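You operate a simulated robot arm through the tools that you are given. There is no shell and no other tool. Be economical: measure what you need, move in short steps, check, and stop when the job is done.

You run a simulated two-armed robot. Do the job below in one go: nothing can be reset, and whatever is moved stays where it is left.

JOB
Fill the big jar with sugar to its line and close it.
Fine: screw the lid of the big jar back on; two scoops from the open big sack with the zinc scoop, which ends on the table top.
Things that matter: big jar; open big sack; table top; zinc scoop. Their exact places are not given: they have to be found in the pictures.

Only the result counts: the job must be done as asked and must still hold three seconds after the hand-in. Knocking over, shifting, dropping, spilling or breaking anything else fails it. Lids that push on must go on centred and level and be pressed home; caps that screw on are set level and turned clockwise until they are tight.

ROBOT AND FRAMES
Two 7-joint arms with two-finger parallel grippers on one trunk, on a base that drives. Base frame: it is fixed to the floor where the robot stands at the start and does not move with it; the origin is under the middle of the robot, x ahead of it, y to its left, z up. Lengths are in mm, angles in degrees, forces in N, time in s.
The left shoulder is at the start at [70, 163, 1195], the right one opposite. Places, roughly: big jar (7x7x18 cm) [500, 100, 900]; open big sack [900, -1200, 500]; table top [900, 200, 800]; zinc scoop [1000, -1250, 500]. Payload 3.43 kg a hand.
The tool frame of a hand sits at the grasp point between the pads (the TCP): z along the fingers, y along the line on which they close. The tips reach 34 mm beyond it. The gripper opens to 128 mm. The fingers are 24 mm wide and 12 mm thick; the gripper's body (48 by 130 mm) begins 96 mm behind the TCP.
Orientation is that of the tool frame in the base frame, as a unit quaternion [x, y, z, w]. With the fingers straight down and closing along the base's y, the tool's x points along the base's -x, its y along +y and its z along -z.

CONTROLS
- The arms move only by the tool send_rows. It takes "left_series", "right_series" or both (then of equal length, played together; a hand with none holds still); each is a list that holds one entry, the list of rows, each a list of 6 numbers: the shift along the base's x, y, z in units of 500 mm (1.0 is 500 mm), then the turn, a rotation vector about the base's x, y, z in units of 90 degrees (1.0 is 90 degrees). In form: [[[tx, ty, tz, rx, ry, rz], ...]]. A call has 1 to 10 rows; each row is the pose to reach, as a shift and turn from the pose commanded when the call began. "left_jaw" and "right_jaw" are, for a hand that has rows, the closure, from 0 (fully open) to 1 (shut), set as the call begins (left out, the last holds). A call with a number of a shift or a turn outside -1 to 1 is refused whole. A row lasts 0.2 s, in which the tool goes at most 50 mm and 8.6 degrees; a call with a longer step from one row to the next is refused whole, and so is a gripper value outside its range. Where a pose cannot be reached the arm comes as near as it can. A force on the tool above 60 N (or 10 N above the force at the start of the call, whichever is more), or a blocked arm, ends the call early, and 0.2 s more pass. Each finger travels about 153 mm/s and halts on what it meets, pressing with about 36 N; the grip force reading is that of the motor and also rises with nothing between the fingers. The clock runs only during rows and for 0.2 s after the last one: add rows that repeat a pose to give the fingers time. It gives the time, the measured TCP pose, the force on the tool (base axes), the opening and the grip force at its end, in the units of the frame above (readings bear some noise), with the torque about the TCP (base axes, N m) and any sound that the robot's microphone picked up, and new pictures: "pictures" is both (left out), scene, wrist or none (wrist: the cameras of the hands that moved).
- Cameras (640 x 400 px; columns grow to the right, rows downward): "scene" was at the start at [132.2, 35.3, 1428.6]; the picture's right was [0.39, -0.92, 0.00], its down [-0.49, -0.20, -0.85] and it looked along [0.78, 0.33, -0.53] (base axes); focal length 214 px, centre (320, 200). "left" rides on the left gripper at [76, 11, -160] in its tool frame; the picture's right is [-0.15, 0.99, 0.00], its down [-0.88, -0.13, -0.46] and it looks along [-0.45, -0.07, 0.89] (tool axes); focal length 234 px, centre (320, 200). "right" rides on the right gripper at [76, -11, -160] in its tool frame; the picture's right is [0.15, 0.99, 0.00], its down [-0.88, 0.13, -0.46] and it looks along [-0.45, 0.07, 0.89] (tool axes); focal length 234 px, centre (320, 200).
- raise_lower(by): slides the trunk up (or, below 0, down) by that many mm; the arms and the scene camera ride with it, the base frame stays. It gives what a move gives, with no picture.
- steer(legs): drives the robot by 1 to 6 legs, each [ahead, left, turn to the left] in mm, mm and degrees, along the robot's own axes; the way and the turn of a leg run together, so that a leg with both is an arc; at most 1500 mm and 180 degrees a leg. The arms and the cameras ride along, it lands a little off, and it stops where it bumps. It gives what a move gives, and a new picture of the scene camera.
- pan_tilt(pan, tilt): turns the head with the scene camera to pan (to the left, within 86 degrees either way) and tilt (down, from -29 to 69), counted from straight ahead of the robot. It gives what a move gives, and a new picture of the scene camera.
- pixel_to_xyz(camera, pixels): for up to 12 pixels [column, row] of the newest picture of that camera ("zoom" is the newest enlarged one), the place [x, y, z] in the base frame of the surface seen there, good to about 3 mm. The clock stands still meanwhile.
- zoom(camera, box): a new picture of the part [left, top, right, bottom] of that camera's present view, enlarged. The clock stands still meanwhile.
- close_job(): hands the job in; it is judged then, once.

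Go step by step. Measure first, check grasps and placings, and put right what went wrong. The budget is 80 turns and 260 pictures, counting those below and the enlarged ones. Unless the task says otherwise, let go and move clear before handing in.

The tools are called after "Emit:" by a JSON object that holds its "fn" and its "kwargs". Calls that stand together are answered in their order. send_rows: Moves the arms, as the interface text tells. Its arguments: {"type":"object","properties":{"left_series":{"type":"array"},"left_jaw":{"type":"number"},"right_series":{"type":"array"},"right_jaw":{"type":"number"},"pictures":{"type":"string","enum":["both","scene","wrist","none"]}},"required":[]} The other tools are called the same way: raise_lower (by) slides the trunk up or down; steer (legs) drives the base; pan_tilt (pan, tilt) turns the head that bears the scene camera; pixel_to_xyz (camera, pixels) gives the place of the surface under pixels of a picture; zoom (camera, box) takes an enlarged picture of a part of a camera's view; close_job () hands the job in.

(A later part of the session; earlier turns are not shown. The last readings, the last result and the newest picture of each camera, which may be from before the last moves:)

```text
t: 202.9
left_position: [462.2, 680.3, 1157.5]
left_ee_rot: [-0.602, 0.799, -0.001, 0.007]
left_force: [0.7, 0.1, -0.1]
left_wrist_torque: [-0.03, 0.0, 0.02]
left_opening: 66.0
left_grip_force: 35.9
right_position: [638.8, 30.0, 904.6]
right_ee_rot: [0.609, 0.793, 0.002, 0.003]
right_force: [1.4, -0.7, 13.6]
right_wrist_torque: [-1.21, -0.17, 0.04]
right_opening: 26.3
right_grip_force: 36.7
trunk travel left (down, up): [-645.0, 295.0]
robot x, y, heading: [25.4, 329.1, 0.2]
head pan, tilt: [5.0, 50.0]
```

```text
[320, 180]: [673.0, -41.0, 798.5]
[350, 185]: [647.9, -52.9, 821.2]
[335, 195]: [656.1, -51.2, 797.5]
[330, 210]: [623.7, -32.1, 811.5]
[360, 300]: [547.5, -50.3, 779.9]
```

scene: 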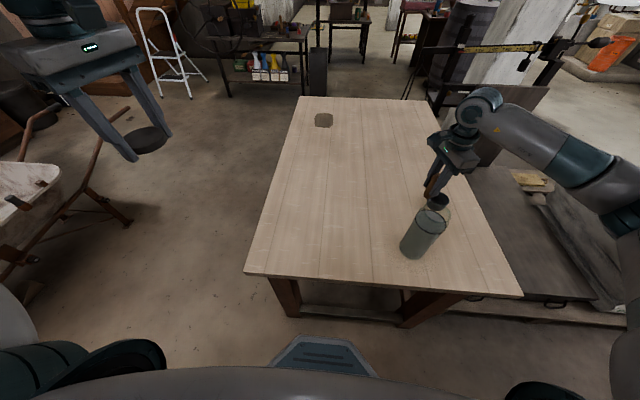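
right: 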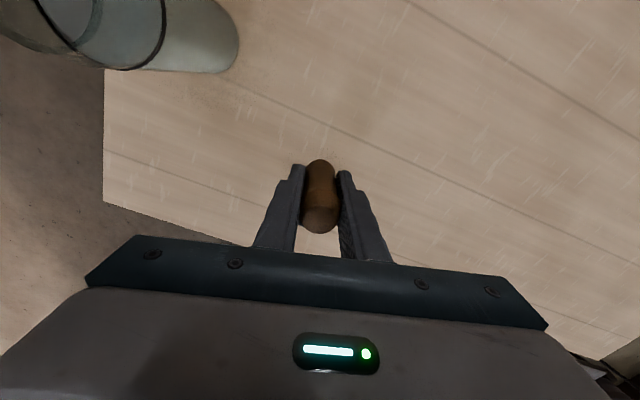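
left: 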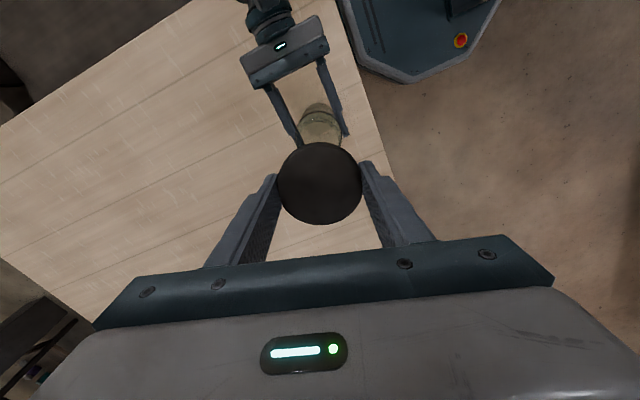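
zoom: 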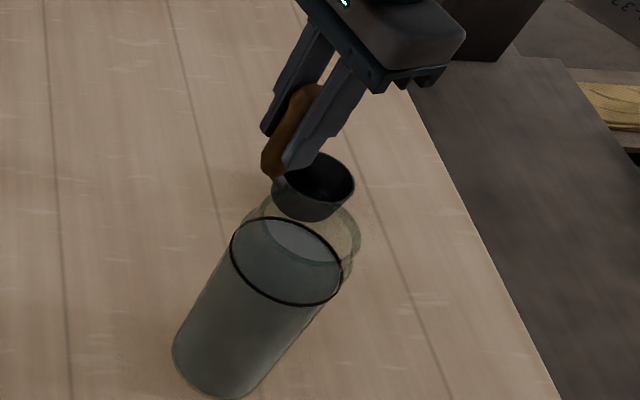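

The scoop rests on the table at about 14 N contact. I'll release it, rise, restore the trunk height, and drive back to the lid-screwing stand.

Emit:
{"fn": "send_rows", "kwargs": {"right_series": [[[0, 0, 0.002, 0, 0, 0], [0, 0, 0.002, 0, 0, 0], [0, 0, 0.002, 0, 0, 0], [0, 0, 0.03, 0, 0, 0], [0, 0, 0.1, 0, 0, 0], [0, 0, 0.2, 0, 0, 0], [0, 0, 0.3, 0, 0, 0], [0, 0, 0.4, 0, 0, 0], [0, 0, 0.45, 0, 0, 0]]], "right_jaw": 0, "pictures": "wrist"}}

Emit:
{"fn": "raise_lower", "kwargs": {"by": 30}}

Emit:
{"fn": "steer", "kwargs": {"legs": [[-30, -413, 0]]}}

Emit:
{"fn": "zoom", "kwargs": {"camera": "scene", "box": [210, 130, 400, 270]}}

```text
t: 204.9
left_position: [461.1, 680.0, 1157.2]
left_ee_rot: [-0.602, 0.798, -0.001, 0.006]
left_force: [-0.4, 0.2, -0.1]
left_wrist_torque: [0.02, 0.01, -0.01]
left_opening: 66.2
left_grip_force: 36.5
right_position: [639.1, 30.0, 1129.0]
right_ee_rot: [0.608, 0.794, 0.002, 0.001]
right_force: [0.7, 0.5, 0.4]
right_wrist_torque: [0.02, 0.02, 0.0]
right_opening: 128.0
right_grip_force: 0.1
trunk travel left (down, up): [-645.0, 295.0]
robot x, y, heading: [25.0, 329.0, -0.2]
head pan, tilt: [5.0, 50.0]
```

right: 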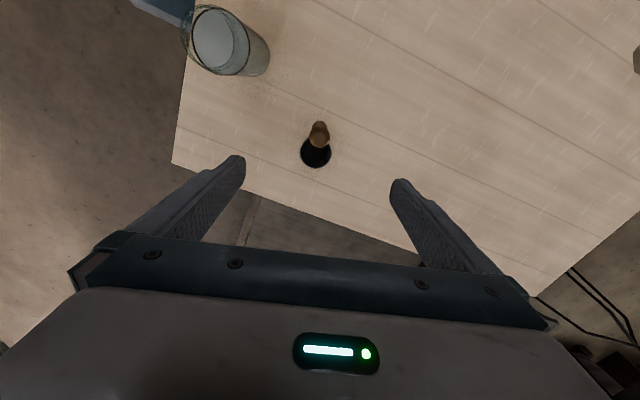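

```text
t: 205.6
left_position: [462.8, 680.1, 1186.2]
left_ee_rot: [-0.602, 0.799, 0.0, 0.006]
left_force: [0.2, 0.1, -0.5]
left_wrist_torque: [-0.03, -0.03, 0.01]
left_opening: 65.9
left_grip_force: 36.2
right_position: [641.2, 29.6, 1158.6]
right_ee_rot: [0.608, 0.794, 0.002, 0.001]
right_force: [0.3, 1.1, -0.5]
right_wrist_torque: [-0.01, 0.01, 0.0]
right_opening: 127.9
right_grip_force: 0.1
trunk travel left (down, up): [-675.0, 265.0]
robot x, y, heading: [32.1, 328.5, -0.0]
head pan, tilt: [5.0, 50.0]
```

```text
t: 208.2
left_position: [430.1, 271.1, 1186.2]
left_ee_rot: [-0.603, 0.798, 0.0, 0.005]
left_force: [0.4, 0.9, -1.2]
left_wrist_torque: [-0.04, 0.01, -0.02]
left_opening: 65.9
left_grip_force: 35.9
right_position: [610.5, -378.2, 1158.4]
right_ee_rot: [0.608, 0.794, 0.002, 0.001]
right_force: [-0.2, -0.5, -0.1]
right_wrist_torque: [0.02, -0.02, -0.01]
right_opening: 128.0
right_grip_force: 0.0
trunk travel left (down, up): [-675.0, 265.0]
robot x, y, heading: [-2.5, -81.7, 0.0]
head pan, tilt: [5.0, 50.0]
```

scene: 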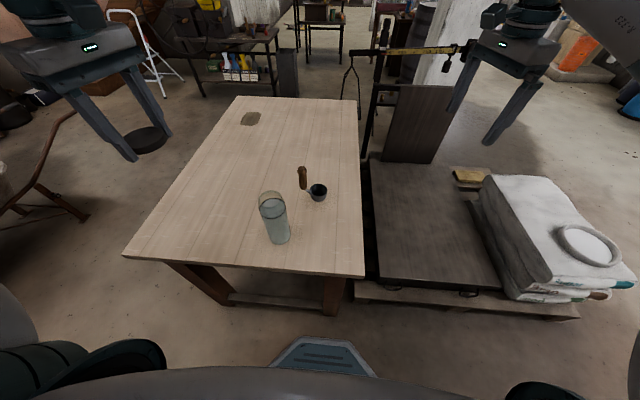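

```text
2.86 times, centred on (305, 200) of scene
```

zoom: 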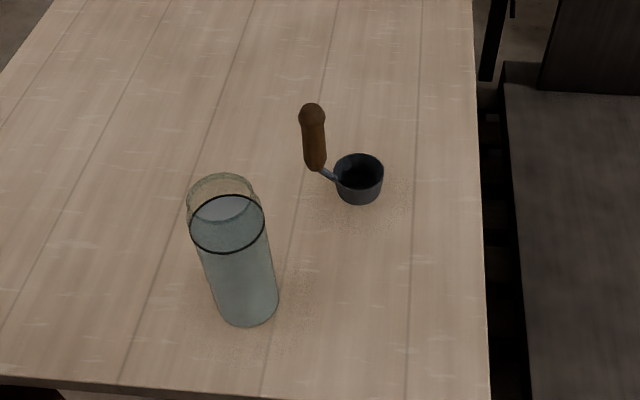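

The scoop stands upright on the table and the jar is filled to its line. I'll bring the right hand back to the horizontal +y pose at a stand-off from the jar.

Emit:
{"fn": "send_rows", "kwargs": {"right_series": [[[-0.05, 0.05, -0.02, 0, 0, -0.083], [-0.1, 0.1, -0.04, 0, 0, -0.166], [-0.16, 0.155, -0.06, 0, 0, -0.166], [-0.22, 0.21, -0.08, 0, 0, -0.166], [-0.266, 0.256, -0.1, 0, 0, -0.166]]], "pictures": "none"}}

Emit:
{"fn": "send_rows", "kwargs": {"right_series": [[[0, 0, -0.02, 0.0944, 0, 0], [0, 0, -0.04, 0.1888, 0, 0], [0, 0, -0.06, 0.2832, 0, 0], [0, 0, -0.08, 0.3776, 0, 0], [0, 0, -0.1, 0.472, 0, 0], [0, 0, -0.12, 0.5664, 0, 0], [0, 0, -0.14, 0.6608, 0, 0], [0, 0, -0.16, 0.7552, 0, 0], [0, 0, -0.18, 0.8496, 0, 0], [0, 0, -0.216, 0.944, 0, 0]]], "pictures": "none"}}

Emit:
{"fn": "send_rows", "kwargs": {"right_series": [[[0, 0.05, -0.04, 0.0556, 0, 0], [0, 0.1, -0.08, 0.0556, 0, 0], [0, 0.16, -0.12, 0.0556, 0, 0], [0, 0.22, -0.15, 0.0556, 0, 0], [0, 0.28, -0.164, 0.0556, 0, 0], [0, 0.32, -0.164, 0.0556, 0, 0]]], "pictures": "both"}}

Emit:
{"fn": "zoom", "kwargs": {"camera": "scene", "box": [230, 150, 370, 270]}}

```text
t: 209.4
left_position: [431.4, 272.1, 1185.9]
left_ee_rot: [-0.601, 0.799, 0.0, 0.006]
left_force: [0.1, -0.1, -0.8]
left_wrist_torque: [-0.02, 0.01, 0.02]
left_opening: 66.1
left_grip_force: 36.0
right_position: [476.5, -250.3, 1108.4]
right_ee_rot: [0.706, 0.708, 0.002, 0.002]
right_force: [-0.3, 1.0, 0.0]
right_wrist_torque: [-0.02, 0.02, -0.01]
right_opening: 128.0
right_grip_force: 0.1
trunk travel left (down, up): [-675.0, 265.0]
robot x, y, heading: [-5.8, -88.4, 0.0]
head pan, tilt: [5.0, 50.0]
```

```text
t: 211.6
left_position: [432.6, 269.0, 1185.9]
left_ee_rot: [-0.602, 0.798, 0.0, 0.005]
left_force: [-0.5, -0.6, 0.3]
left_wrist_torque: [-0.04, 0.01, 0.01]
left_opening: 65.9
left_grip_force: 36.0
right_position: [476.7, -251.4, 999.9]
right_ee_rot: [0.522, 0.52, 0.481, -0.475]
right_force: [0.5, -0.7, 0.2]
right_wrist_torque: [-0.02, 0.01, 0.0]
right_opening: 128.2
right_grip_force: 0.1
trunk travel left (down, up): [-675.0, 265.0]
robot x, y, heading: [-1.7, -83.2, -0.1]
head pan, tilt: [5.0, 50.0]
```

```text
t: 213.0
left_position: [431.9, 270.6, 1187.5]
left_ee_rot: [-0.603, 0.798, 0.0, 0.005]
left_force: [-0.5, 1.0, -1.2]
left_wrist_torque: [-0.01, -0.01, 0.01]
left_opening: 65.8
left_grip_force: 35.9
right_position: [476.8, -89.6, 918.2]
right_ee_rot: [0.501, 0.5, 0.502, -0.498]
right_force: [-0.3, -0.4, 0.0]
right_wrist_torque: [0.0, 0.02, 0.0]
right_opening: 127.9
right_grip_force: 0.1
trunk travel left (down, up): [-675.0, 265.0]
robot x, y, heading: [-2.3, -79.7, -0.1]
head pan, tilt: [5.0, 50.0]
```

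scene: 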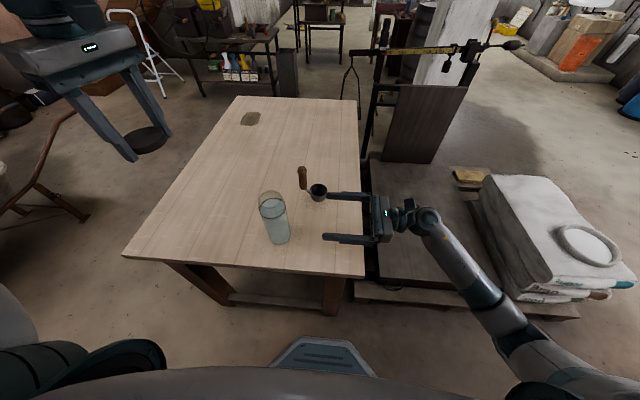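
right: 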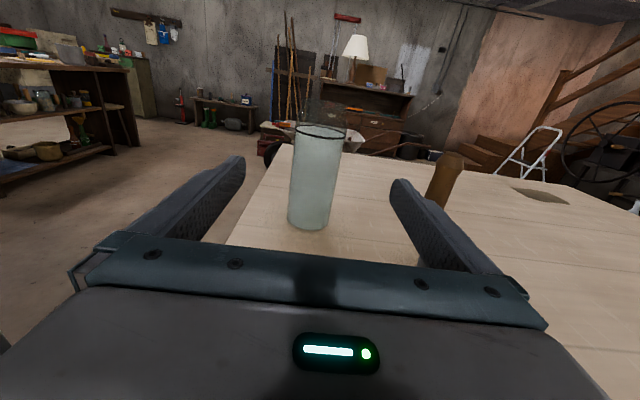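

```text
3.33 times, centred on (300, 210) of scene
```

zoom: 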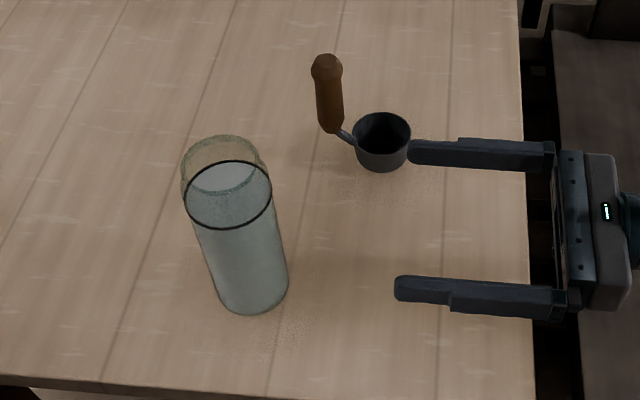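

The stand-off is good, with the scoop well clear of the fingers. I'll lower to z 870, advance around the jar, and close, while the left hand brings the lid above the jar.

Emit:
{"fn": "send_rows", "kwargs": {"right_series": [[[0, 0, -0.048, 0, 0, 0], [0, 0, -0.096, 0, 0, 0], [0, 0.06, -0.096, 0, 0, 0], [0, 0.12, -0.096, 0, 0, 0], [0, 0.18, -0.096, 0, 0, 0], [0, 0.24, -0.096, 0, 0, 0], [0, 0.3, -0.096, 0, 0, 0], [0, 0.354, -0.096, 0, 0, 0], [0, 0.354, -0.096, 0, 0, 0]]], "pictures": "wrist"}}

Emit:
{"fn": "send_rows", "kwargs": {"right_series": [[[0, 0, 0, 0, 0, 0], [0, 0, 0, 0, 0, 0], [0, 0, 0, 0, 0, 0], [0, 0, 0, 0, 0, 0], [0, 0, 0, 0, 0, 0], [0, 0, 0, 0, 0, 0]]], "right_jaw": 1, "left_series": [[[0.02, -0.08, 0, 0, 0, 0], [0.04, -0.16, -0.03, 0, 0, 0], [0.06, -0.24, -0.06, 0, 0, 0], [0.08, -0.32, -0.1, 0, 0, 0], [0.088, -0.363, -0.14, 0, 0, 0], [0.088, -0.363, -0.17, 0, 0, 0]]], "pictures": "both"}}

Emit:
{"fn": "zoom", "kwargs": {"camera": "scene", "box": [210, 130, 350, 260]}}

```text
t: 215.0
left_position: [431.0, 269.8, 1187.6]
left_ee_rot: [-0.602, 0.798, 0.0, 0.006]
left_force: [-0.8, 0.0, -0.2]
left_wrist_torque: [0.0, -0.01, -0.03]
left_opening: 65.8
left_grip_force: 36.4
right_position: [476.6, 86.4, 870.7]
right_ee_rot: [0.5, 0.5, 0.501, -0.499]
right_force: [-0.9, -0.1, 0.6]
right_wrist_torque: [0.0, 0.03, 0.03]
right_opening: 128.1
right_grip_force: 0.0
trunk travel left (down, up): [-675.0, 265.0]
robot x, y, heading: [0.5, -86.9, -0.1]
head pan, tilt: [5.0, 50.0]
```

right: 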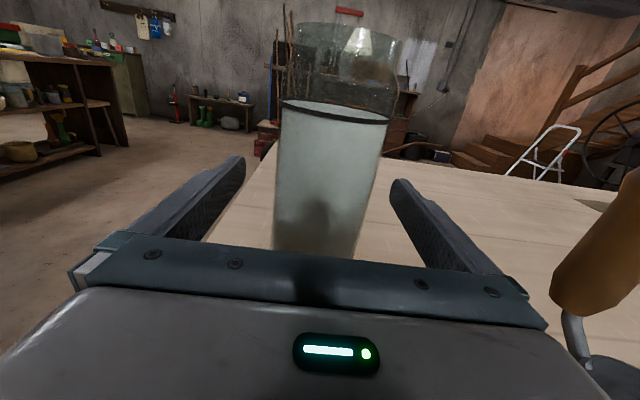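

```text
t: 216.4
left_position: [476.6, 89.1, 1104.2]
left_ee_rot: [-0.602, 0.798, -0.001, 0.006]
left_force: [0.2, -0.2, -0.2]
left_wrist_torque: [0.03, 0.04, -0.02]
left_opening: 66.1
left_grip_force: 36.4
right_position: [476.3, 87.2, 870.5]
right_ee_rot: [0.502, 0.498, 0.503, -0.497]
right_force: [1.1, 1.0, 4.3]
right_wrist_torque: [0.02, 0.12, 0.0]
right_opening: 69.7
right_grip_force: 35.8
trunk travel left (down, up): [-675.0, 265.0]
robot x, y, heading: [0.2, -81.1, 0.0]
head pan, tilt: [5.0, 50.0]
```

scene: 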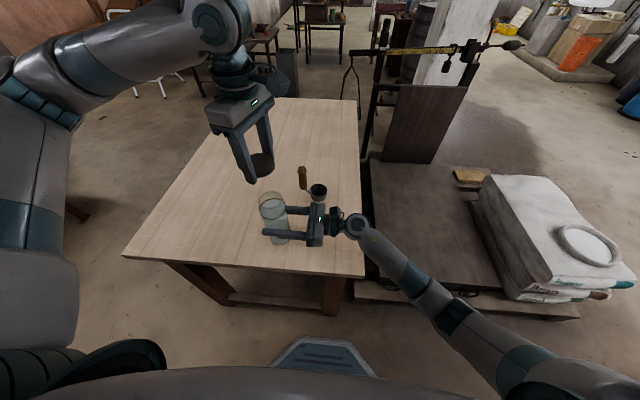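
right: 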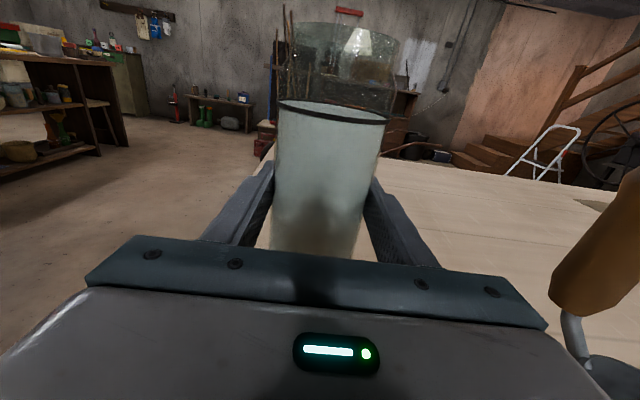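
left: 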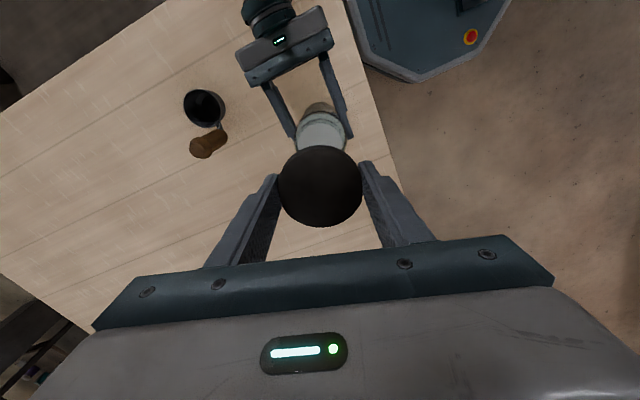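

```text
3.08 times, centred on (280, 195) of scene
5 turns are left
```

zoom: 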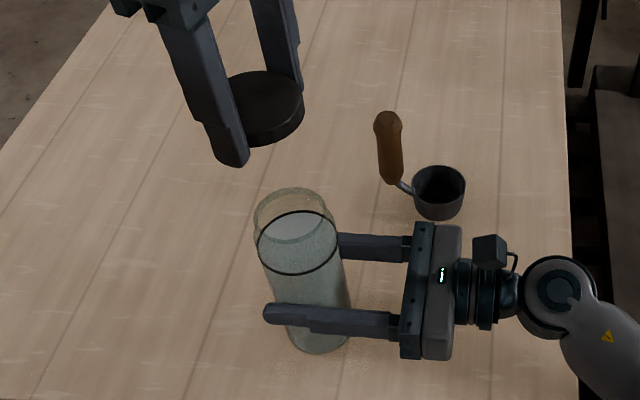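

Five turns remain, so I'll chain moves. The lid hangs directly over the held jar at (476.6,89). I'll lower it onto the threads with the tilt corrected and turn it clockwise 137° with a slight following descent.

Emit:
{"fn": "send_rows", "kwargs": {"left_series": [[[-0.001, 0, -0.08, -0.0046, 0.0061, 0], [-0.001, 0, -0.16, -0.0046, 0.0061, 0], [-0.001, 0, -0.2, -0.0046, 0.0061, 0], [-0.001, 0, -0.216, -0.0046, 0.0061, 0], [-0.001, 0, -0.226, -0.0046, 0.0061, 0], [-0.001, 0, -0.232, -0.0046, 0.0061, 0], [-0.001, 0, -0.234, -0.0046, 0.0061, 0]]], "pictures": "none"}}

Emit:
{"fn": "send_rows", "kwargs": {"left_series": [[[0, 0, 0, 0, 0, -0.09], [0, 0, -0.0005, 0, 0, -0.18], [0, 0, -0.001, 0, 0, -0.27], [0, 0, -0.0015, 0, 0, -0.36], [0, 0, -0.002, 0, 0, -0.45], [0, 0, -0.0025, 0, 0, -0.54], [0, 0, -0.003, 0, 0, -0.63], [0, 0, -0.0035, 0, 0, -0.72], [0, 0, -0.004, 0, 0, -0.81], [0, 0, -0.004, 0, 0, -0.9]]], "pictures": "none"}}

Emit:
{"fn": "send_rows", "kwargs": {"left_series": [[[0, 0, -0.0005, 0, 0, -0.09], [0, 0, -0.001, 0, 0, -0.18], [0, 0, -0.0015, 0, 0, -0.27], [0, 0, -0.002, 0, 0, -0.36], [0, 0, -0.002, 0, 0, -0.45], [0, 0, -0.002, 0, 0, -0.54], [0, 0, -0.002, 0, 0, -0.62]]], "pictures": "wrist"}}

Emit:
{"fn": "zoom", "kwargs": {"camera": "scene", "box": [210, 130, 350, 260]}}

Emit:
{"fn": "zoom", "kwargs": {"camera": "right", "box": [240, 0, 440, 160]}}

```text
t: 218.0
left_position: [477.3, 88.6, 987.3]
left_ee_rot: [-0.603, 0.798, -0.001, 0.001]
left_force: [5.1, -0.3, 11.6]
left_wrist_torque: [-0.13, -0.43, 0.03]
left_opening: 66.2
left_grip_force: 35.9
right_position: [475.3, 86.1, 870.5]
right_ee_rot: [0.5, 0.501, 0.502, -0.498]
right_force: [0.0, 0.3, 4.7]
right_wrist_torque: [-0.16, -0.2, 0.07]
right_opening: 69.5
right_grip_force: 36.2
trunk travel left (down, up): [-675.0, 265.0]
robot x, y, heading: [-0.3, -80.4, 0.1]
head pan, tilt: [5.0, 50.0]
```

```text
t: 220.2
left_position: [472.7, 87.4, 984.1]
left_ee_rot: [0.062, 0.998, 0.0, 0.002]
left_force: [1.9, -13.4, 41.3]
left_wrist_torque: [-1.15, -0.32, 1.64]
left_opening: 67.0
left_grip_force: 35.9
right_position: [474.0, 84.1, 870.8]
right_ee_rot: [0.501, 0.499, 0.503, -0.497]
right_force: [-6.7, 8.1, -5.1]
right_wrist_torque: [0.18, 0.76, -1.49]
right_opening: 69.8
right_grip_force: 35.6
trunk travel left (down, up): [-675.0, 265.0]
robot x, y, heading: [-0.9, -78.6, 0.0]
head pan, tilt: [5.0, 50.0]
```

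```text
t: 221.8
left_position: [472.9, 88.6, 984.4]
left_ee_rot: [0.521, 0.854, 0.001, 0.001]
left_force: [2.9, 3.5, 40.2]
left_wrist_torque: [-0.25, -0.1, 0.44]
left_opening: 67.8
left_grip_force: 35.6
right_position: [473.2, 85.8, 870.7]
right_ee_rot: [0.499, 0.501, 0.503, -0.497]
right_force: [-9.4, -6.8, -4.4]
right_wrist_torque: [0.3, 0.26, -0.46]
right_opening: 70.1
right_grip_force: 35.5
trunk travel left (down, up): [-675.0, 265.0]
robot x, y, heading: [-1.1, -81.9, 0.1]
head pan, tilt: [5.0, 50.0]
```

left: 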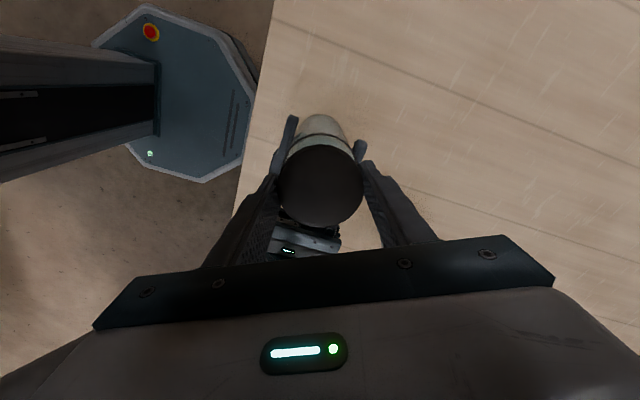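

```text
3.08 times, centred on (280, 195) of scene
```

zoom: 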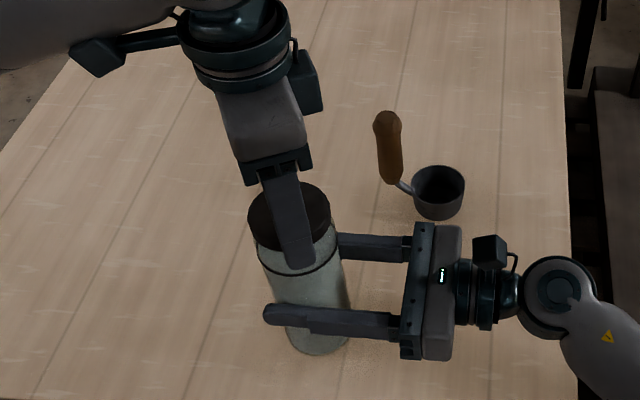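

```text
2.50 times, centred on (340, 80) of right
4 turns are left
```

zoom: 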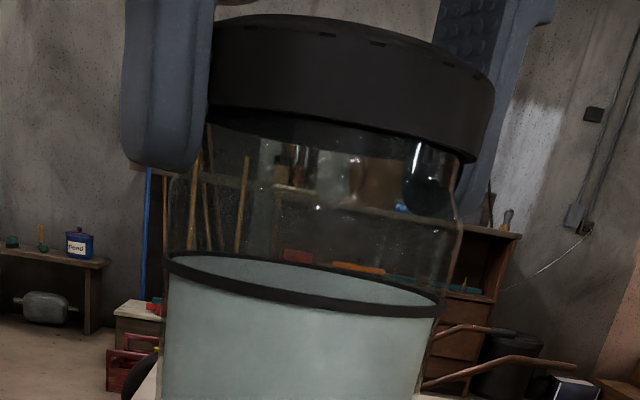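

The lid is seated level and the torque peaked at 1.6 N m. To be sure it is tight, I'll regrip (open, wind back 137°, close) and turn clockwise again.

Emit:
{"fn": "send_rows", "kwargs": {"left_series": [[[0, 0, 0, 0, 0, 0], [0, 0, 0.004, 0, 0, 0], [-0.002, 0, 0.008, 0, 0, 0], [-0.002, 0, 0.008, 0, 0, 0]]], "left_jaw": 0, "pictures": "none"}}

Emit:
{"fn": "send_rows", "kwargs": {"left_series": [[[0, 0, 0, 0, 0, 0.09], [0, 0, 0, 0, 0, 0.18], [0, 0, 0, 0, 0, 0.27], [0, 0, 0, 0, 0, 0.36], [0, 0, 0, 0, 0, 0.45], [0, 0, 0, 0, 0, 0.54], [0, 0, 0, 0, 0, 0.63], [0, 0, 0, 0, 0, 0.72], [0, 0, 0, 0, 0, 0.81], [0, 0, 0, 0, 0, 0.9]]], "pictures": "none"}}

Emit:
{"fn": "send_rows", "kwargs": {"left_series": [[[0, 0, 0, 0, 0, 0.09], [0, 0, 0, 0, 0, 0.18], [0, 0, 0, 0, 0, 0.27], [0, 0, 0, 0, 0, 0.36], [0, 0, 0, 0, 0, 0.45], [0, 0, 0, 0, 0, 0.54], [0, 0, 0, 0, 0, 0.6]]], "pictures": "wrist"}}

Emit:
{"fn": "send_rows", "kwargs": {"left_series": [[[0, 0, 0, 0, 0, 0], [0, 0, 0, 0, 0, 0], [0, 0, 0, 0, 0, 0], [0, 0, 0, 0, 0, 0]]], "left_jaw": 1, "pictures": "none"}}

Emit:
{"fn": "send_rows", "kwargs": {"left_series": [[[0, 0, 0, 0, 0, -0.09], [0, 0, 0, 0, 0, -0.18], [0, 0, 0, 0, 0, -0.27], [0, 0, -0.0005, 0, 0, -0.36], [0, 0, -0.0005, 0, 0, -0.45], [0, 0, -0.001, 0, 0, -0.54], [0, 0, -0.001, 0, 0, -0.63], [0, 0, -0.001, 0, 0, -0.72], [0, 0, -0.001, 0, 0, -0.81], [0, 0, -0.001, 0, 0, -0.9]]], "pictures": "none"}}

Emit:
{"fn": "send_rows", "kwargs": {"left_series": [[[0, 0, 0, 0, 0, -0.09], [0, 0, 0, 0, 0, -0.18], [0, 0, 0, 0, 0, -0.27], [0, 0, 0, 0, 0, -0.36], [0, 0, 0, 0, 0, -0.45], [0, 0, 0, 0, 0, -0.54], [0, 0, 0, 0, 0, -0.6]]], "pictures": "both"}}

Emit:
{"fn": "zoom", "kwargs": {"camera": "right", "box": [240, 0, 440, 160]}}

Emit:
{"fn": "pixel_to_xyz", "kwargs": {"camera": "left", "pixels": [[322, 185], [300, 185], [342, 185], [320, 165], [320, 205]]}}

```text
t: 222.8
left_position: [474.4, 90.0, 987.4]
left_ee_rot: [0.521, 0.854, 0.0, 0.0]
left_force: [1.5, -0.1, 0.5]
left_wrist_torque: [0.02, 0.01, 0.02]
left_opening: 128.0
left_grip_force: 0.0
right_position: [476.6, 86.1, 873.2]
right_ee_rot: [0.499, 0.5, 0.503, -0.498]
right_force: [4.1, 1.7, 10.9]
right_wrist_torque: [0.0, -0.16, -0.05]
right_opening: 70.0
right_grip_force: 35.9
trunk travel left (down, up): [-675.0, 265.0]
robot x, y, heading: [-3.7, -79.7, 0.1]
head pan, tilt: [5.0, 50.0]
```

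```text
t: 225.0
left_position: [473.8, 90.2, 986.9]
left_ee_rot: [-0.16, 0.987, 0.0, 0.0]
left_force: [-0.5, -0.5, 0.4]
left_wrist_torque: [0.02, -0.03, -0.01]
left_opening: 127.9
left_grip_force: 0.1
right_position: [476.0, 86.7, 870.9]
right_ee_rot: [0.499, 0.501, 0.503, -0.498]
right_force: [7.5, 3.9, 22.5]
right_wrist_torque: [0.1, 0.03, -0.11]
right_opening: 69.9
right_grip_force: 35.8
trunk travel left (down, up): [-675.0, 265.0]
robot x, y, heading: [-1.6, -79.6, 0.3]
head pan, tilt: [5.0, 50.0]
```

```text
t: 226.6
left_position: [473.4, 88.8, 986.6]
left_ee_rot: [-0.591, 0.807, -0.001, 0.002]
left_force: [-1.0, 0.0, -0.8]
left_wrist_torque: [0.03, 0.03, -0.01]
left_opening: 128.1
left_grip_force: 0.1
right_position: [476.1, 86.2, 871.0]
right_ee_rot: [0.5, 0.5, 0.502, -0.498]
right_force: [5.8, 3.5, 20.1]
right_wrist_torque: [0.05, 0.17, -0.05]
right_opening: 69.9
right_grip_force: 36.0
trunk travel left (down, up): [-675.0, 265.0]
robot x, y, heading: [-3.8, -78.7, -0.0]
head pan, tilt: [5.0, 50.0]
```

left: 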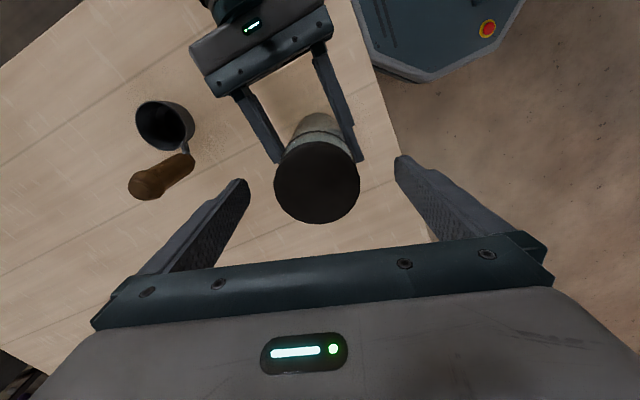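

```text
t: 227.6
left_position: [473.9, 88.5, 986.7]
left_ee_rot: [-0.59, 0.808, -0.001, 0.001]
left_force: [12.7, -1.1, 3.2]
left_wrist_torque: [0.0, -0.81, 0.18]
left_opening: 66.7
left_grip_force: 36.2
right_position: [474.2, 86.2, 870.0]
right_ee_rot: [0.5, 0.501, 0.501, -0.499]
right_force: [-6.9, 3.6, 17.8]
right_wrist_torque: [0.13, -0.43, -0.3]
right_opening: 69.9
right_grip_force: 35.7
trunk travel left (down, up): [-675.0, 265.0]
robot x, y, heading: [-6.1, -79.7, 0.2]
head pan, tilt: [5.0, 50.0]
```

```text
t: 229.8
left_position: [471.3, 89.1, 985.6]
left_ee_rot: [0.078, 0.997, -0.002, 0.0]
left_force: [9.2, -7.5, 12.3]
left_wrist_torque: [0.05, 0.03, 0.51]
left_opening: 66.0
left_grip_force: 36.1
right_position: [473.9, 85.8, 871.4]
right_ee_rot: [0.5, 0.501, 0.502, -0.498]
right_force: [-17.3, 9.3, 5.0]
right_wrist_torque: [-0.63, 0.22, -0.55]
right_opening: 69.8
right_grip_force: 35.8
trunk travel left (down, up): [-675.0, 265.0]
robot x, y, heading: [-4.1, -81.0, 0.0]
head pan, tilt: [5.0, 50.0]
```

```text
t: 231.4
left_position: [473.6, 90.7, 985.8]
left_ee_rot: [0.521, 0.853, 0.001, 0.0]
left_force: [12.0, 12.3, 13.2]
left_wrist_torque: [0.62, -0.84, 0.08]
left_opening: 65.8
left_grip_force: 36.0
right_position: [476.4, 84.7, 870.3]
right_ee_rot: [0.5, 0.5, 0.502, -0.497]
right_force: [-9.3, -10.3, 0.4]
right_wrist_torque: [0.62, -0.47, -0.02]
right_opening: 70.1
right_grip_force: 36.0
trunk travel left (down, up): [-675.0, 265.0]
robot x, y, heading: [0.1, -77.5, 0.0]
head pan, tilt: [5.0, 50.0]
```

scene: 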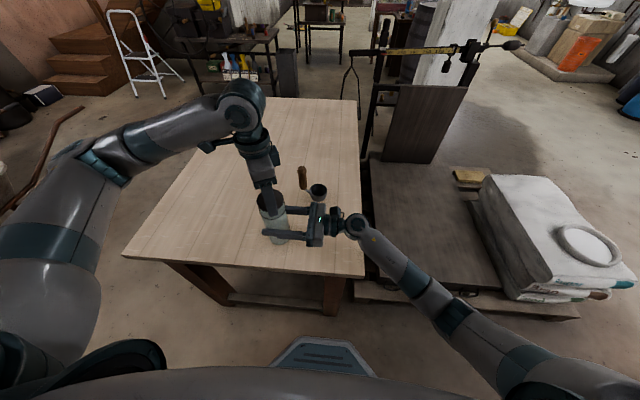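
left: 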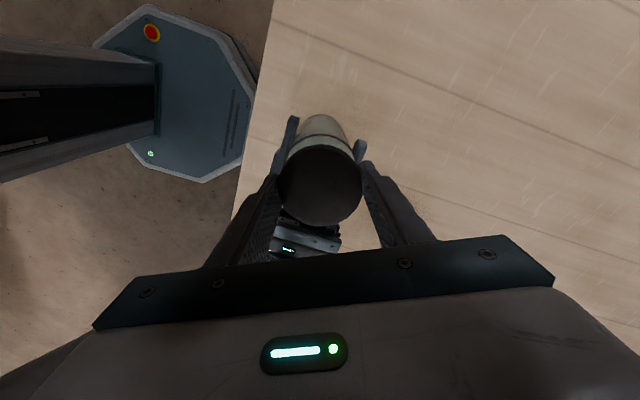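

```text
2.50 times, centred on (340, 80) of right
```

zoom: 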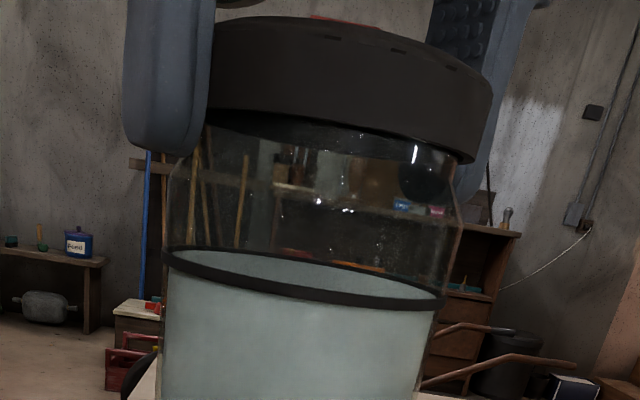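

```text
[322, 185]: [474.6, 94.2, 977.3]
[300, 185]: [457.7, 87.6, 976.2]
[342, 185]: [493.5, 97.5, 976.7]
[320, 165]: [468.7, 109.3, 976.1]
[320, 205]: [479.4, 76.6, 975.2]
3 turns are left
```

The lid sits level with its top at ≈976, and the torque was only about 0.5 N m this round, so it may still have been turning. I'll do two more regrip-and-turn rounds and watch the torque.

Emit:
{"fn": "send_rows", "kwargs": {"left_series": [[[0, 0, 0, 0, 0, 0], [0, 0, 0, 0, 0, 0], [0, 0, 0, 0, 0, 0]]], "left_jaw": 0, "pictures": "none"}}

Emit:
{"fn": "send_rows", "kwargs": {"left_series": [[[0, 0, 0, 0, 0, 0.09], [0, 0, 0, 0, 0, 0.18], [0, 0, 0, 0, 0, 0.27], [0, 0, 0, 0, 0, 0.36], [0, 0, 0, 0, 0, 0.45], [0, 0, 0, 0, 0, 0.54], [0, 0, 0, 0, 0, 0.63], [0, 0, 0, 0, 0, 0.72], [0, 0, 0, 0, 0, 0.81], [0, 0, 0, 0, 0, 0.9]]], "pictures": "none"}}

Emit:
{"fn": "send_rows", "kwargs": {"left_series": [[[0, 0, 0, 0, 0, 0.09], [0, 0, 0, 0, 0, 0.18], [0, 0, 0, 0, 0, 0.27], [0, 0, 0, 0, 0, 0.36], [0, 0, 0, 0, 0, 0.45], [0, 0, 0, 0, 0, 0.54], [0, 0, 0, 0, 0, 0.6]]], "pictures": "none"}}

Emit:
{"fn": "send_rows", "kwargs": {"left_series": [[[0, 0, 0, 0, 0, 0], [0, 0, 0, 0, 0, 0], [0, 0, 0, 0, 0, 0], [0, 0, 0, 0, 0, 0]]], "left_jaw": 1, "pictures": "none"}}

Emit:
{"fn": "send_rows", "kwargs": {"left_series": [[[0, 0, 0, 0, 0, -0.09], [0, 0, 0, 0, 0, -0.18], [0, 0, 0, 0, 0, -0.27], [0, 0, -0.001, 0, 0, -0.36], [0, 0, -0.001, 0, 0, -0.45], [0, 0, -0.001, 0, 0, -0.54], [0, 0, -0.0015, 0, 0, -0.63], [0, 0, -0.0015, 0, 0, -0.72], [0, 0, -0.002, 0, 0, -0.81], [0, 0, -0.002, 0, 0, -0.9]]], "pictures": "none"}}

Emit:
{"fn": "send_rows", "kwargs": {"left_series": [[[0, 0, 0, 0, 0, -0.09], [0, 0, 0, 0, 0, -0.18], [0, 0, 0, 0, 0, -0.27], [0, 0, 0, 0, 0, -0.36], [0, 0, 0, 0, 0, -0.45], [0, 0, 0, 0, 0, -0.54], [0, 0, 0, 0, 0, -0.6]]], "pictures": "wrist"}}

Emit:
{"fn": "zoom", "kwargs": {"camera": "right", "box": [240, 0, 440, 160]}}

Emit:
{"fn": "send_rows", "kwargs": {"left_series": [[[0, 0, 0, 0, 0, 0], [0, 0, 0, 0, 0, 0], [0, 0, 0.002, 0, 0, 0]]], "left_jaw": 0, "pictures": "none"}}

Emit:
{"fn": "send_rows", "kwargs": {"left_series": [[[0, 0, 0, 0, 0, 0.09], [0, 0, 0, 0, 0, 0.18], [0, 0, 0, 0, 0, 0.27], [0, 0, 0, 0, 0, 0.36], [0, 0, 0, 0, 0, 0.45], [0, 0, 0, 0, 0, 0.54], [0, 0, 0, 0, 0, 0.63], [0, 0, 0, 0, 0, 0.72], [0, 0, 0, 0, 0, 0.81], [0, 0, 0, 0, 0, 0.9]]], "pictures": "none"}}

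Emit:
{"fn": "send_rows", "kwargs": {"left_series": [[[0, 0, 0, 0, 0, 0.09], [0, 0, 0, 0, 0, 0.18], [0, 0, 0, 0, 0, 0.27], [0, 0, 0, 0, 0, 0.36], [0, 0, 0, 0, 0, 0.45], [0, 0, 0, 0, 0, 0.54], [0, 0, 0, 0, 0, 0.6]]], "pictures": "none"}}

Emit:
{"fn": "send_rows", "kwargs": {"left_series": [[[0, 0, 0, 0, 0, 0], [0, 0, 0, 0, 0, 0], [0, 0, 0, 0, 0, 0], [0, 0, 0, 0, 0, 0]]], "left_jaw": 1, "pictures": "none"}}

Emit:
{"fn": "send_rows", "kwargs": {"left_series": [[[0, 0, 0, 0, 0, -0.09], [0, 0, 0, 0, 0, -0.18], [0, 0, 0, 0, 0, -0.27], [0, 0, -0.001, 0, 0, -0.36], [0, 0, -0.001, 0, 0, -0.45], [0, 0, -0.001, 0, 0, -0.54], [0, 0, -0.0015, 0, 0, -0.63], [0, 0, -0.0015, 0, 0, -0.72], [0, 0, -0.002, 0, 0, -0.81], [0, 0, -0.002, 0, 0, -0.9]]], "pictures": "none"}}

Emit:
{"fn": "send_rows", "kwargs": {"left_series": [[[0, 0, 0, 0, 0, -0.09], [0, 0, 0, 0, 0, -0.18], [0, 0, 0, 0, 0, -0.27], [0, 0, 0, 0, 0, -0.36], [0, 0, 0, 0, 0, -0.45], [0, 0, 0, 0, 0, -0.54], [0, 0, 0, 0, 0, -0.6]]], "pictures": "both"}}

Emit:
{"fn": "zoom", "kwargs": {"camera": "right", "box": [240, 0, 440, 160]}}

Emit:
{"fn": "pixel_to_xyz", "kwargs": {"camera": "left", "pixels": [[322, 185], [300, 185], [342, 185], [320, 165], [320, 205]]}}

```text
t: 232.2
left_position: [474.6, 88.3, 985.6]
left_ee_rot: [0.521, 0.853, -0.001, -0.001]
left_force: [0.5, -0.8, 0.4]
left_wrist_torque: [-0.01, -0.01, -0.02]
left_opening: 127.9
left_grip_force: 0.0
right_position: [477.1, 86.6, 870.4]
right_ee_rot: [0.501, 0.499, 0.502, -0.498]
right_force: [2.9, -1.6, 2.5]
right_wrist_torque: [-0.18, -0.03, 0.03]
right_opening: 70.1
right_grip_force: 35.8
trunk travel left (down, up): [-675.0, 265.0]
robot x, y, heading: [-1.2, -82.7, -0.0]
head pan, tilt: [5.0, 50.0]
```

```text
t: 234.4
left_position: [474.9, 89.0, 985.4]
left_ee_rot: [-0.16, 0.987, 0.0, 0.0]
left_force: [0.0, 0.3, 0.6]
left_wrist_torque: [0.03, -0.01, 0.03]
left_opening: 128.1
left_grip_force: 0.0
right_position: [476.0, 86.8, 870.6]
right_ee_rot: [0.501, 0.499, 0.503, -0.497]
right_force: [3.1, 1.8, 5.5]
right_wrist_torque: [-0.05, -0.03, -0.01]
right_opening: 69.9
right_grip_force: 36.0
trunk travel left (down, up): [-675.0, 265.0]
robot x, y, heading: [-2.2, -77.5, -0.1]
head pan, tilt: [5.0, 50.0]
```

```text
t: 236.0
left_position: [473.7, 90.6, 985.5]
left_ee_rot: [-0.591, 0.807, 0.0, -0.001]
left_force: [-0.3, -0.3, 0.5]
left_wrist_torque: [0.01, 0.0, 0.0]
left_opening: 128.1
left_grip_force: 0.0
right_position: [477.0, 87.8, 870.8]
right_ee_rot: [0.501, 0.499, 0.503, -0.497]
right_force: [2.5, 1.9, 5.1]
right_wrist_torque: [0.03, 0.06, -0.04]
right_opening: 69.8
right_grip_force: 36.0
trunk travel left (down, up): [-675.0, 265.0]
robot x, y, heading: [-2.0, -79.3, -0.1]
head pan, tilt: [5.0, 50.0]
```

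```text
t: 237.0
left_position: [473.6, 89.5, 986.5]
left_ee_rot: [-0.59, 0.807, -0.001, 0.001]
left_force: [13.1, -0.6, 3.7]
left_wrist_torque: [0.01, -0.67, 0.25]
left_opening: 67.0
left_grip_force: 35.6
right_position: [476.1, 87.5, 870.0]
right_ee_rot: [0.5, 0.501, 0.501, -0.499]
right_force: [-11.3, 2.4, 5.3]
right_wrist_torque: [0.01, -0.7, -0.32]
right_opening: 70.0
right_grip_force: 35.7
trunk travel left (down, up): [-675.0, 265.0]
robot x, y, heading: [-0.7, -85.3, 0.2]
head pan, tilt: [5.0, 50.0]
```

```text
t: 239.2
left_position: [472.0, 89.1, 984.3]
left_ee_rot: [0.077, 0.997, 0.001, 0.001]
left_force: [7.0, -8.7, 25.7]
left_wrist_torque: [-0.35, -0.18, 1.28]
left_opening: 66.3
left_grip_force: 35.9
right_position: [475.8, 86.8, 869.4]
right_ee_rot: [0.501, 0.5, 0.503, -0.497]
right_force: [-10.0, 8.9, -2.7]
right_wrist_torque: [-0.11, 0.18, -1.26]
right_opening: 70.1
right_grip_force: 36.2
trunk travel left (down, up): [-675.0, 265.0]
robot x, y, heading: [-1.7, -79.3, -0.1]
head pan, tilt: [5.0, 50.0]
```

```text
t: 240.8
left_position: [473.7, 88.2, 985.7]
left_ee_rot: [0.522, 0.853, 0.001, 0.0]
left_force: [2.4, 7.5, 16.5]
left_wrist_torque: [0.27, -0.12, 0.12]
left_opening: 66.4
left_grip_force: 36.3
right_position: [475.0, 84.7, 871.7]
right_ee_rot: [0.499, 0.5, 0.503, -0.498]
right_force: [-2.5, -12.5, 0.0]
right_wrist_torque: [0.2, 0.38, 0.2]
right_opening: 70.0
right_grip_force: 36.0
trunk travel left (down, up): [-675.0, 265.0]
robot x, y, heading: [-3.5, -82.5, -0.1]
head pan, tilt: [5.0, 50.0]
```

left: 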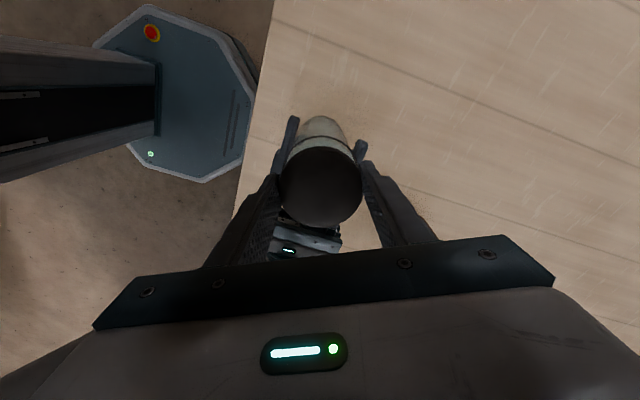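

```text
2.50 times, centred on (340, 80) of right
```

zoom: 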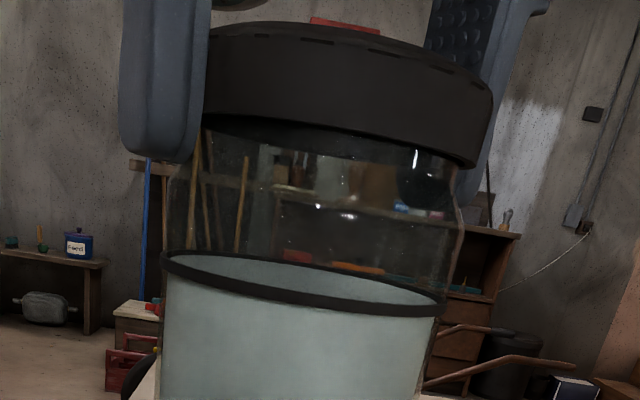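

```text
t: 241.6
left_position: [472.7, 89.5, 985.5]
left_ee_rot: [0.521, 0.854, 0.0, -0.001]
left_force: [0.3, -0.3, -0.3]
left_wrist_torque: [-0.02, -0.02, 0.04]
left_opening: 128.0
left_grip_force: 0.1
right_position: [476.3, 86.3, 872.2]
right_ee_rot: [0.5, 0.5, 0.502, -0.498]
right_force: [1.4, 2.3, 8.2]
right_wrist_torque: [0.43, 0.24, -0.02]
right_opening: 69.9
right_grip_force: 36.2
trunk travel left (down, up): [-675.0, 265.0]
robot x, y, heading: [3.7, -85.1, 0.1]
head pan, tilt: [5.0, 50.0]
```

```text
t: 243.8
left_position: [473.4, 90.0, 985.5]
left_ee_rot: [-0.16, 0.987, -0.001, 0.0]
left_force: [-0.1, -1.2, 1.5]
left_wrist_torque: [0.0, 0.02, 0.05]
left_opening: 128.0
left_grip_force: 0.0
right_position: [476.8, 86.2, 870.2]
right_ee_rot: [0.499, 0.5, 0.502, -0.498]
right_force: [5.1, 5.0, 19.0]
right_wrist_torque: [0.11, 0.01, 0.03]
right_opening: 70.1
right_grip_force: 36.1
trunk travel left (down, up): [-675.0, 265.0]
robot x, y, heading: [-1.0, -83.9, 0.3]
head pan, tilt: [5.0, 50.0]
```

```text
t: 245.4
left_position: [473.9, 88.9, 987.1]
left_ee_rot: [-0.591, 0.807, -0.001, 0.0]
left_force: [-0.2, 0.0, -0.4]
left_wrist_torque: [0.02, 0.01, -0.01]
left_opening: 128.1
left_grip_force: 0.0
right_position: [475.5, 86.4, 872.4]
right_ee_rot: [0.5, 0.5, 0.503, -0.497]
right_force: [6.7, 3.0, 22.0]
right_wrist_torque: [0.01, 0.01, 0.09]
right_opening: 70.2
right_grip_force: 35.7
trunk travel left (down, up): [-675.0, 265.0]
robot x, y, heading: [-2.2, -80.9, -0.2]
head pan, tilt: [5.0, 50.0]
```

```text
t: 246.4
left_position: [474.1, 87.7, 986.5]
left_ee_rot: [-0.59, 0.808, -0.001, 0.001]
left_force: [13.9, -4.4, 1.8]
left_wrist_torque: [-0.2, -0.62, -0.04]
left_opening: 67.2
left_grip_force: 36.0
right_position: [474.4, 86.3, 871.3]
right_ee_rot: [0.5, 0.501, 0.502, -0.498]
right_force: [-10.1, 3.6, 19.5]
right_wrist_torque: [-0.28, -0.44, 0.14]
right_opening: 69.5
right_grip_force: 35.5
trunk travel left (down, up): [-675.0, 265.0]
robot x, y, heading: [-0.1, -78.8, -0.2]
head pan, tilt: [5.0, 50.0]
```

```text
t: 248.6
left_position: [470.3, 89.7, 986.1]
left_ee_rot: [0.078, 0.997, 0.001, 0.001]
left_force: [-5.5, -8.4, 36.4]
left_wrist_torque: [-1.22, -0.35, 1.14]
left_opening: 66.6
left_grip_force: 35.9
right_position: [476.7, 83.5, 870.4]
right_ee_rot: [0.502, 0.499, 0.503, -0.496]
right_force: [0.0, 5.4, -13.3]
right_wrist_torque: [0.45, 1.24, -1.03]
right_opening: 71.3
right_grip_force: 35.7
trunk travel left (down, up): [-675.0, 265.0]
robot x, y, heading: [-2.3, -82.1, 0.0]
head pan, tilt: [5.0, 50.0]
```

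```text
t: 250.2
left_position: [475.3, 87.6, 986.0]
left_ee_rot: [0.521, 0.853, 0.0, 0.0]
left_force: [10.7, 0.5, 13.4]
left_wrist_torque: [0.49, -0.56, 1.28]
left_opening: 67.2
left_grip_force: 35.3
right_position: [474.6, 85.0, 872.6]
right_ee_rot: [0.5, 0.5, 0.503, -0.498]
right_force: [-1.4, -4.1, 15.3]
right_wrist_torque: [-0.52, -0.63, -1.15]
right_opening: 70.3
right_grip_force: 36.3
trunk travel left (down, up): [-675.0, 265.0]
robot x, y, heading: [-4.3, -79.6, -0.1]
head pan, tilt: [5.0, 50.0]
```

scene: 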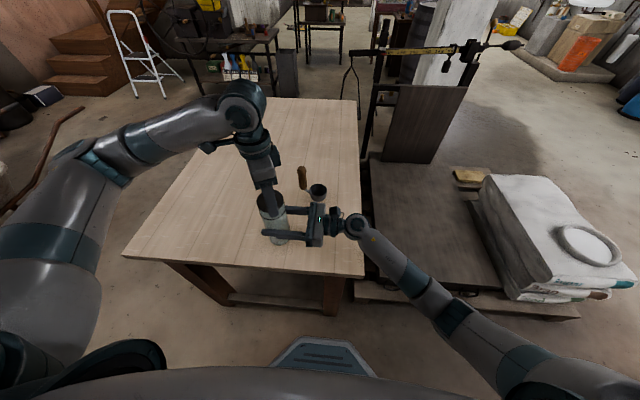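
left: 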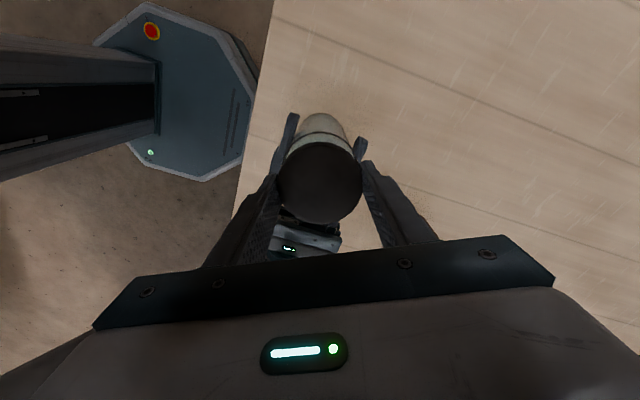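

```text
2.50 times, centred on (340, 80) of right
```

zoom: 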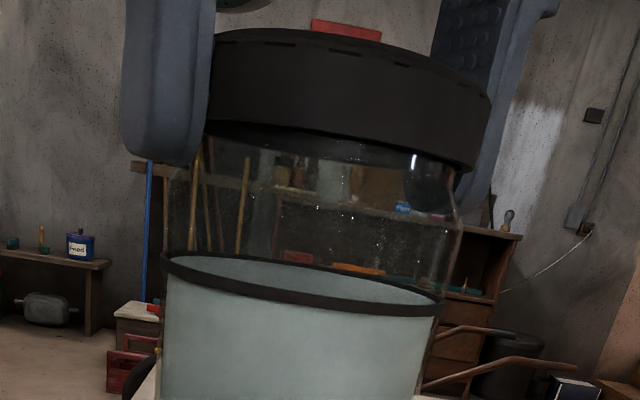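

```text
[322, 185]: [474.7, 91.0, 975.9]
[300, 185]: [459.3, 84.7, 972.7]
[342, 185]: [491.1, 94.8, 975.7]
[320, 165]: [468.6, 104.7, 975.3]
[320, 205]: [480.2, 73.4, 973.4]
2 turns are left
```

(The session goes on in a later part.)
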